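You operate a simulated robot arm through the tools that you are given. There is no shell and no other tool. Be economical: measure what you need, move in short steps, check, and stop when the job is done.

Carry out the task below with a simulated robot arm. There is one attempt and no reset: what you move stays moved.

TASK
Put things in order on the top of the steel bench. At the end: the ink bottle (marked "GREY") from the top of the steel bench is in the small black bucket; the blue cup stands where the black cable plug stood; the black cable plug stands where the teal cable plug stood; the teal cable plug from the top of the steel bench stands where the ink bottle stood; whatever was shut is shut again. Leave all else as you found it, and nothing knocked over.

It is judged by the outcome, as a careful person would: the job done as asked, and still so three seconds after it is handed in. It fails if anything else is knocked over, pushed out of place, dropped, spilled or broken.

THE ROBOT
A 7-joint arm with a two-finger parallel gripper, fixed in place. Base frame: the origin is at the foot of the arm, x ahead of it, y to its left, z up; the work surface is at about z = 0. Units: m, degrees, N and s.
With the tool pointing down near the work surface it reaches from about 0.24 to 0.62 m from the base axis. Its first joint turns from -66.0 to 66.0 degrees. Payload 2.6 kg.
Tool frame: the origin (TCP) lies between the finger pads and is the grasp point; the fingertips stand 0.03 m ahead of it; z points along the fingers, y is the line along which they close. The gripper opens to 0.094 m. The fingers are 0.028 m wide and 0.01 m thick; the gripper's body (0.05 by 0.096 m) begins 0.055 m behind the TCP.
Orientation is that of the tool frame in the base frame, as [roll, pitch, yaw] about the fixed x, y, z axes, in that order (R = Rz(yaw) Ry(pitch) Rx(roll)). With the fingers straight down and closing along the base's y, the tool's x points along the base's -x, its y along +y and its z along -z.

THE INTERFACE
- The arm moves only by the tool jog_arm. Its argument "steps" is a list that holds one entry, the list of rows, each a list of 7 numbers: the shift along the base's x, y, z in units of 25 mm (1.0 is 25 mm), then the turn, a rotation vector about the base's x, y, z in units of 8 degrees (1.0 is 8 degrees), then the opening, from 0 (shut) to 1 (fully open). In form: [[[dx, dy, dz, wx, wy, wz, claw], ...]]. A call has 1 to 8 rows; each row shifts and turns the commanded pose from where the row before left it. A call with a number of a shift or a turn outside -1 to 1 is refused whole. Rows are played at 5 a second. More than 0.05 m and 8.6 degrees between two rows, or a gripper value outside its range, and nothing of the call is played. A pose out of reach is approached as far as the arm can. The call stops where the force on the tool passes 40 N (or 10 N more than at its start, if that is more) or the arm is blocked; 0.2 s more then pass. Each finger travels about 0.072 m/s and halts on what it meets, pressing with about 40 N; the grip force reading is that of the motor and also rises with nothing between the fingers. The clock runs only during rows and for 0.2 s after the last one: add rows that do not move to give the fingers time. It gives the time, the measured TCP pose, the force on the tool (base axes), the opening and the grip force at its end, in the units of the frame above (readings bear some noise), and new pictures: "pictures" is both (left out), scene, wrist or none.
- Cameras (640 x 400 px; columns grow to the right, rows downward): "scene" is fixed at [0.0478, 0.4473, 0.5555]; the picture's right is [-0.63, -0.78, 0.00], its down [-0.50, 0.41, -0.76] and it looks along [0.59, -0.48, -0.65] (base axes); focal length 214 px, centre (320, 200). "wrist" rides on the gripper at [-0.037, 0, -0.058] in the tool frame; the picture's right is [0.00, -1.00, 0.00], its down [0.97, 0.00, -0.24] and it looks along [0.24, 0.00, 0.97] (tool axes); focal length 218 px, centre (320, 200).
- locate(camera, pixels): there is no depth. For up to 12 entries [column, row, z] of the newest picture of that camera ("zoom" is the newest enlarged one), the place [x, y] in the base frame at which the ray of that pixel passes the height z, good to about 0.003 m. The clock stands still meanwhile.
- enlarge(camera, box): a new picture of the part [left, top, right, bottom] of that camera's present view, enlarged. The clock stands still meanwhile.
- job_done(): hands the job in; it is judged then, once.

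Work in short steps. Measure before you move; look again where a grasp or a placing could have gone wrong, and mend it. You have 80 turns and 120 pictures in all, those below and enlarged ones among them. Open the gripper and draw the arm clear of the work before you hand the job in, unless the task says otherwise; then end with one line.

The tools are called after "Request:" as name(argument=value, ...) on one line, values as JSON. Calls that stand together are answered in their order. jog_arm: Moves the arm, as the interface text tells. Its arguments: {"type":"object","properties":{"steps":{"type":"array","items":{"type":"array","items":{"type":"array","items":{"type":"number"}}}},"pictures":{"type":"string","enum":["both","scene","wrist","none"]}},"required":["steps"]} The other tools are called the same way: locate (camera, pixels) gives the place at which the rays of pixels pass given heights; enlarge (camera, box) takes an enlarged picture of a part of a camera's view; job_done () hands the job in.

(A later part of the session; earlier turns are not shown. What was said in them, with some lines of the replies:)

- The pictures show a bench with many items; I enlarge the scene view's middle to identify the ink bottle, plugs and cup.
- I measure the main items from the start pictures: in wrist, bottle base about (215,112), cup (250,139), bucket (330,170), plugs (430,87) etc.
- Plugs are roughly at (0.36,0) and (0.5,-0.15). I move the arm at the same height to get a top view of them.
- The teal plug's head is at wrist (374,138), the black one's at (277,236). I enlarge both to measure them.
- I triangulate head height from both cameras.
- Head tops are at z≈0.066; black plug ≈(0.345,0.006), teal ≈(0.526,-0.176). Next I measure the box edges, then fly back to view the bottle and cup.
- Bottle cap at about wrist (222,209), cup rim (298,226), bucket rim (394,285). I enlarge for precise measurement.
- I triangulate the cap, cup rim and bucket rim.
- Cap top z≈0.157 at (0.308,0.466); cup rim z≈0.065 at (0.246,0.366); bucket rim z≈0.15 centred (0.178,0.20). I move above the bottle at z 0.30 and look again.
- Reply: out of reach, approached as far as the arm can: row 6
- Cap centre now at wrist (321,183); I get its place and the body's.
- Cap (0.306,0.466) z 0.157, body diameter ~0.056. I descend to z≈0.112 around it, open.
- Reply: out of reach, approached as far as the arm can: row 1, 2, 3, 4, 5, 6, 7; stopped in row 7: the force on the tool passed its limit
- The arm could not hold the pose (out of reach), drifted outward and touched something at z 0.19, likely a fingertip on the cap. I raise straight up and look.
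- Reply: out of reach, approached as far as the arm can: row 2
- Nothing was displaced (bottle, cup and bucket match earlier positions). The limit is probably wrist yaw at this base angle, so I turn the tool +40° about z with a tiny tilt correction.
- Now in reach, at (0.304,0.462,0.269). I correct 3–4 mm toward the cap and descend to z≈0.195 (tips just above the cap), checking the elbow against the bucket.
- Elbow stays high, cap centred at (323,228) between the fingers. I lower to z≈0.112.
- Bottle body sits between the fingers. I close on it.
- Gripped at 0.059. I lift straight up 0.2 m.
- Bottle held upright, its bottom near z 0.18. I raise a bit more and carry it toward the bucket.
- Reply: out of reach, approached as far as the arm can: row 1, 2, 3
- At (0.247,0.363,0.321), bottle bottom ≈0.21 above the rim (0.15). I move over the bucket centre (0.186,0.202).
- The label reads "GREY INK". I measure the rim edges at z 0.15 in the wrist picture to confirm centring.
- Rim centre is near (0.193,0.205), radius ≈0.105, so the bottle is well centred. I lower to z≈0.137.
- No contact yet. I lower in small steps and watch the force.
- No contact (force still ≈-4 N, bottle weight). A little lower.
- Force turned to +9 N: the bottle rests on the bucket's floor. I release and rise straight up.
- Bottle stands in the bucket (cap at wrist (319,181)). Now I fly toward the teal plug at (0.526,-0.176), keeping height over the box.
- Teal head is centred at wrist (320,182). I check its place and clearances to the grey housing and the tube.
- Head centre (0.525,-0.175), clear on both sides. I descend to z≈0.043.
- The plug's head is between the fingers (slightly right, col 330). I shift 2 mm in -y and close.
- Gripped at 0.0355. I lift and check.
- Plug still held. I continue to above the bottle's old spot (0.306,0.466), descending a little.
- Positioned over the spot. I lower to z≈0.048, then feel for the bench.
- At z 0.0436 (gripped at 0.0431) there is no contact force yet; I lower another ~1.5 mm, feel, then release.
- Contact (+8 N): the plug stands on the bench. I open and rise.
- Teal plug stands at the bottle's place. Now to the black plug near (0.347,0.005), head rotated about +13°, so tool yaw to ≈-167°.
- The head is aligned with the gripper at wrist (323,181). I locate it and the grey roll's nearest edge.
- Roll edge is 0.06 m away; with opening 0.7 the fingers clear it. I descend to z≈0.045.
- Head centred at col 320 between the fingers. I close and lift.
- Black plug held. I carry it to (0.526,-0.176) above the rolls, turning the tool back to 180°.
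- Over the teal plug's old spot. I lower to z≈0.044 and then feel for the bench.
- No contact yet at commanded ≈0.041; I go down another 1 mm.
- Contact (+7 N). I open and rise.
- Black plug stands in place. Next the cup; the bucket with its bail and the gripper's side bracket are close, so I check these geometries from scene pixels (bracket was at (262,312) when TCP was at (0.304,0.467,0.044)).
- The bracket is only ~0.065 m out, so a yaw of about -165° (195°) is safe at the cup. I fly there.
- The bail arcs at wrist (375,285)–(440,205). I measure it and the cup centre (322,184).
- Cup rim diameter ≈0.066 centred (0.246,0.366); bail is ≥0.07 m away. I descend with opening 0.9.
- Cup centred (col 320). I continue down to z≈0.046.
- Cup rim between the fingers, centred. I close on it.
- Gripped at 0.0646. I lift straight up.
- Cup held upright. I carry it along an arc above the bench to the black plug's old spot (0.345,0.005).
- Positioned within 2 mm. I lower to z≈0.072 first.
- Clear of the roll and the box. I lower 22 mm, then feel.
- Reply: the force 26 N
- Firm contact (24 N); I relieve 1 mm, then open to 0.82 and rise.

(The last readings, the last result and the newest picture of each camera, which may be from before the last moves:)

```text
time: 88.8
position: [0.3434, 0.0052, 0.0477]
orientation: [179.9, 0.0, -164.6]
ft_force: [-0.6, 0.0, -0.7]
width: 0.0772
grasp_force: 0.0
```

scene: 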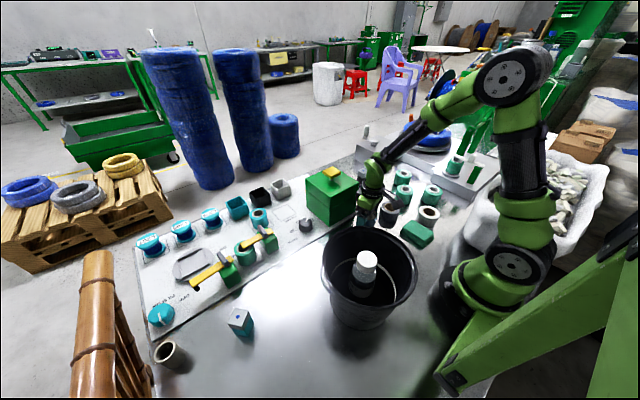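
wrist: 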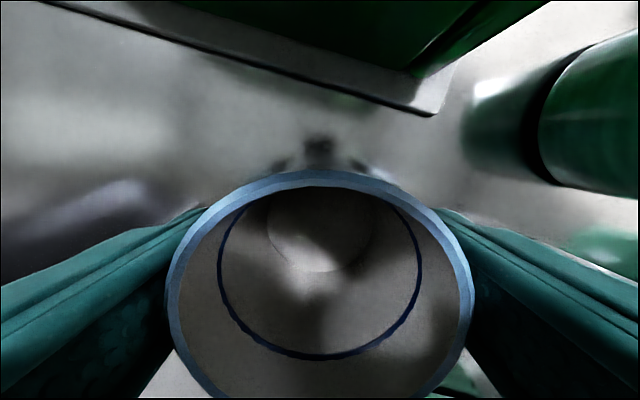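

Fingers are open around the cup. I rise straight up and move off to look.

Request:
jog_arm(steps=[[[0, 0, 0.3, 0, 0, 0, 0.82], [0, 0, 0.6, 0, 0, 0, 0.82], [0, 0, 1, 0, 0, 0, 0.82], [0, 0, 1, 0, 0, 0, 0.82], [0, 0, 1, 0, 0, 0, 0.82], [0, 0, 1, 0, 0, 0, 0.82], [0, 0, 1, 0, 0, 0, 0.9], [0, 0, 1, 0, 0, 0, 1]]], pictures="none")

Request:
jog_arm(steps=[[[0, 0, 1, 0, 0, -0.5, 1], [0, 0, 1, 0, 0, -0.5, 1], [0, 0, 1, 0, 0, -0.5, 1], [0, 0, 1, 0, 0, -0.4, 1], [0, 0, 1, 0, 0, 0, 1], [0, 0, 1, 0, 0, 0, 1], [0, 0, 0, 0, 0, 0, 1]]])

Request:
enlarge(camera="scene", box=[320, 150, 440, 240])

```text
time: 90.6
position: [0.3449, 0.0066, 0.2214]
orientation: [180.0, -0.1, -164.8]
ft_force: [-0.1, 0.2, 0.6]
width: 0.0942
grasp_force: 0.0
```

```text
time: 92.2
position: [0.3435, 0.0069, 0.3699]
orientation: [180.0, -0.1, -179.9]
ft_force: [-0.6, -0.3, -0.2]
width: 0.094
grasp_force: 0.0
```

scene: 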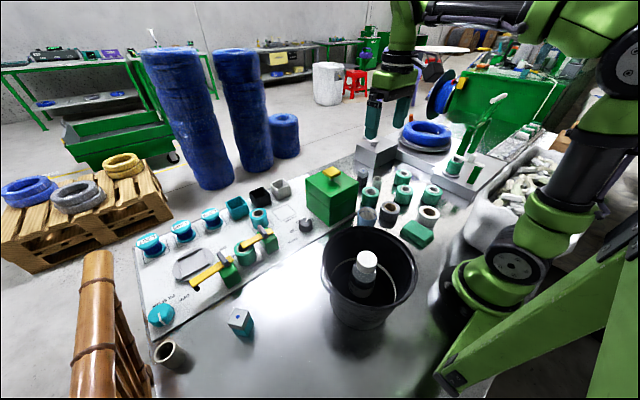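
wrist: 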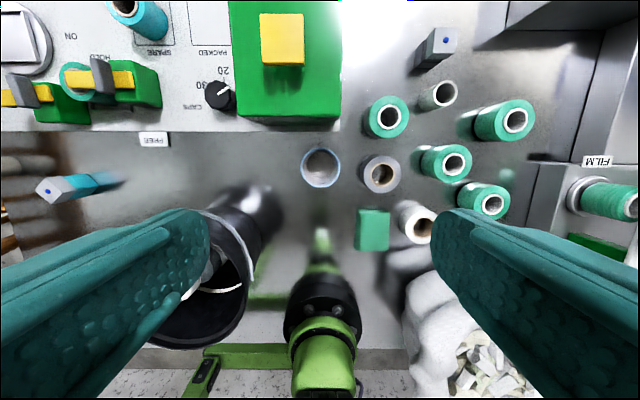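

```text
4.44 times, centred on (380, 195) of scene
```

zoom: 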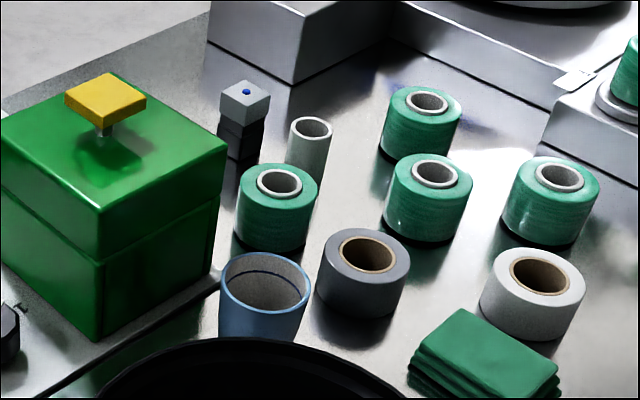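

Everything stands as asked: bottle in bucket, teal plug at the bottle's place, black plug at the teal's, cup at (321,167) wrist where the black plug was; the box is still shut, the gripper open and clear. I hand in.

Request:
job_done()

```text
The job is handed in.
```

The ink bottle marked "GREY" is in the bucket, and the blue cup and both cable plugs stand in their assigned spots. The green box was never opened, and the last pictures show nothing knocked over or out of place. One early move towards the bottle stopped on the force limit at about z 0.19, and nothing looked displaced afterwards.
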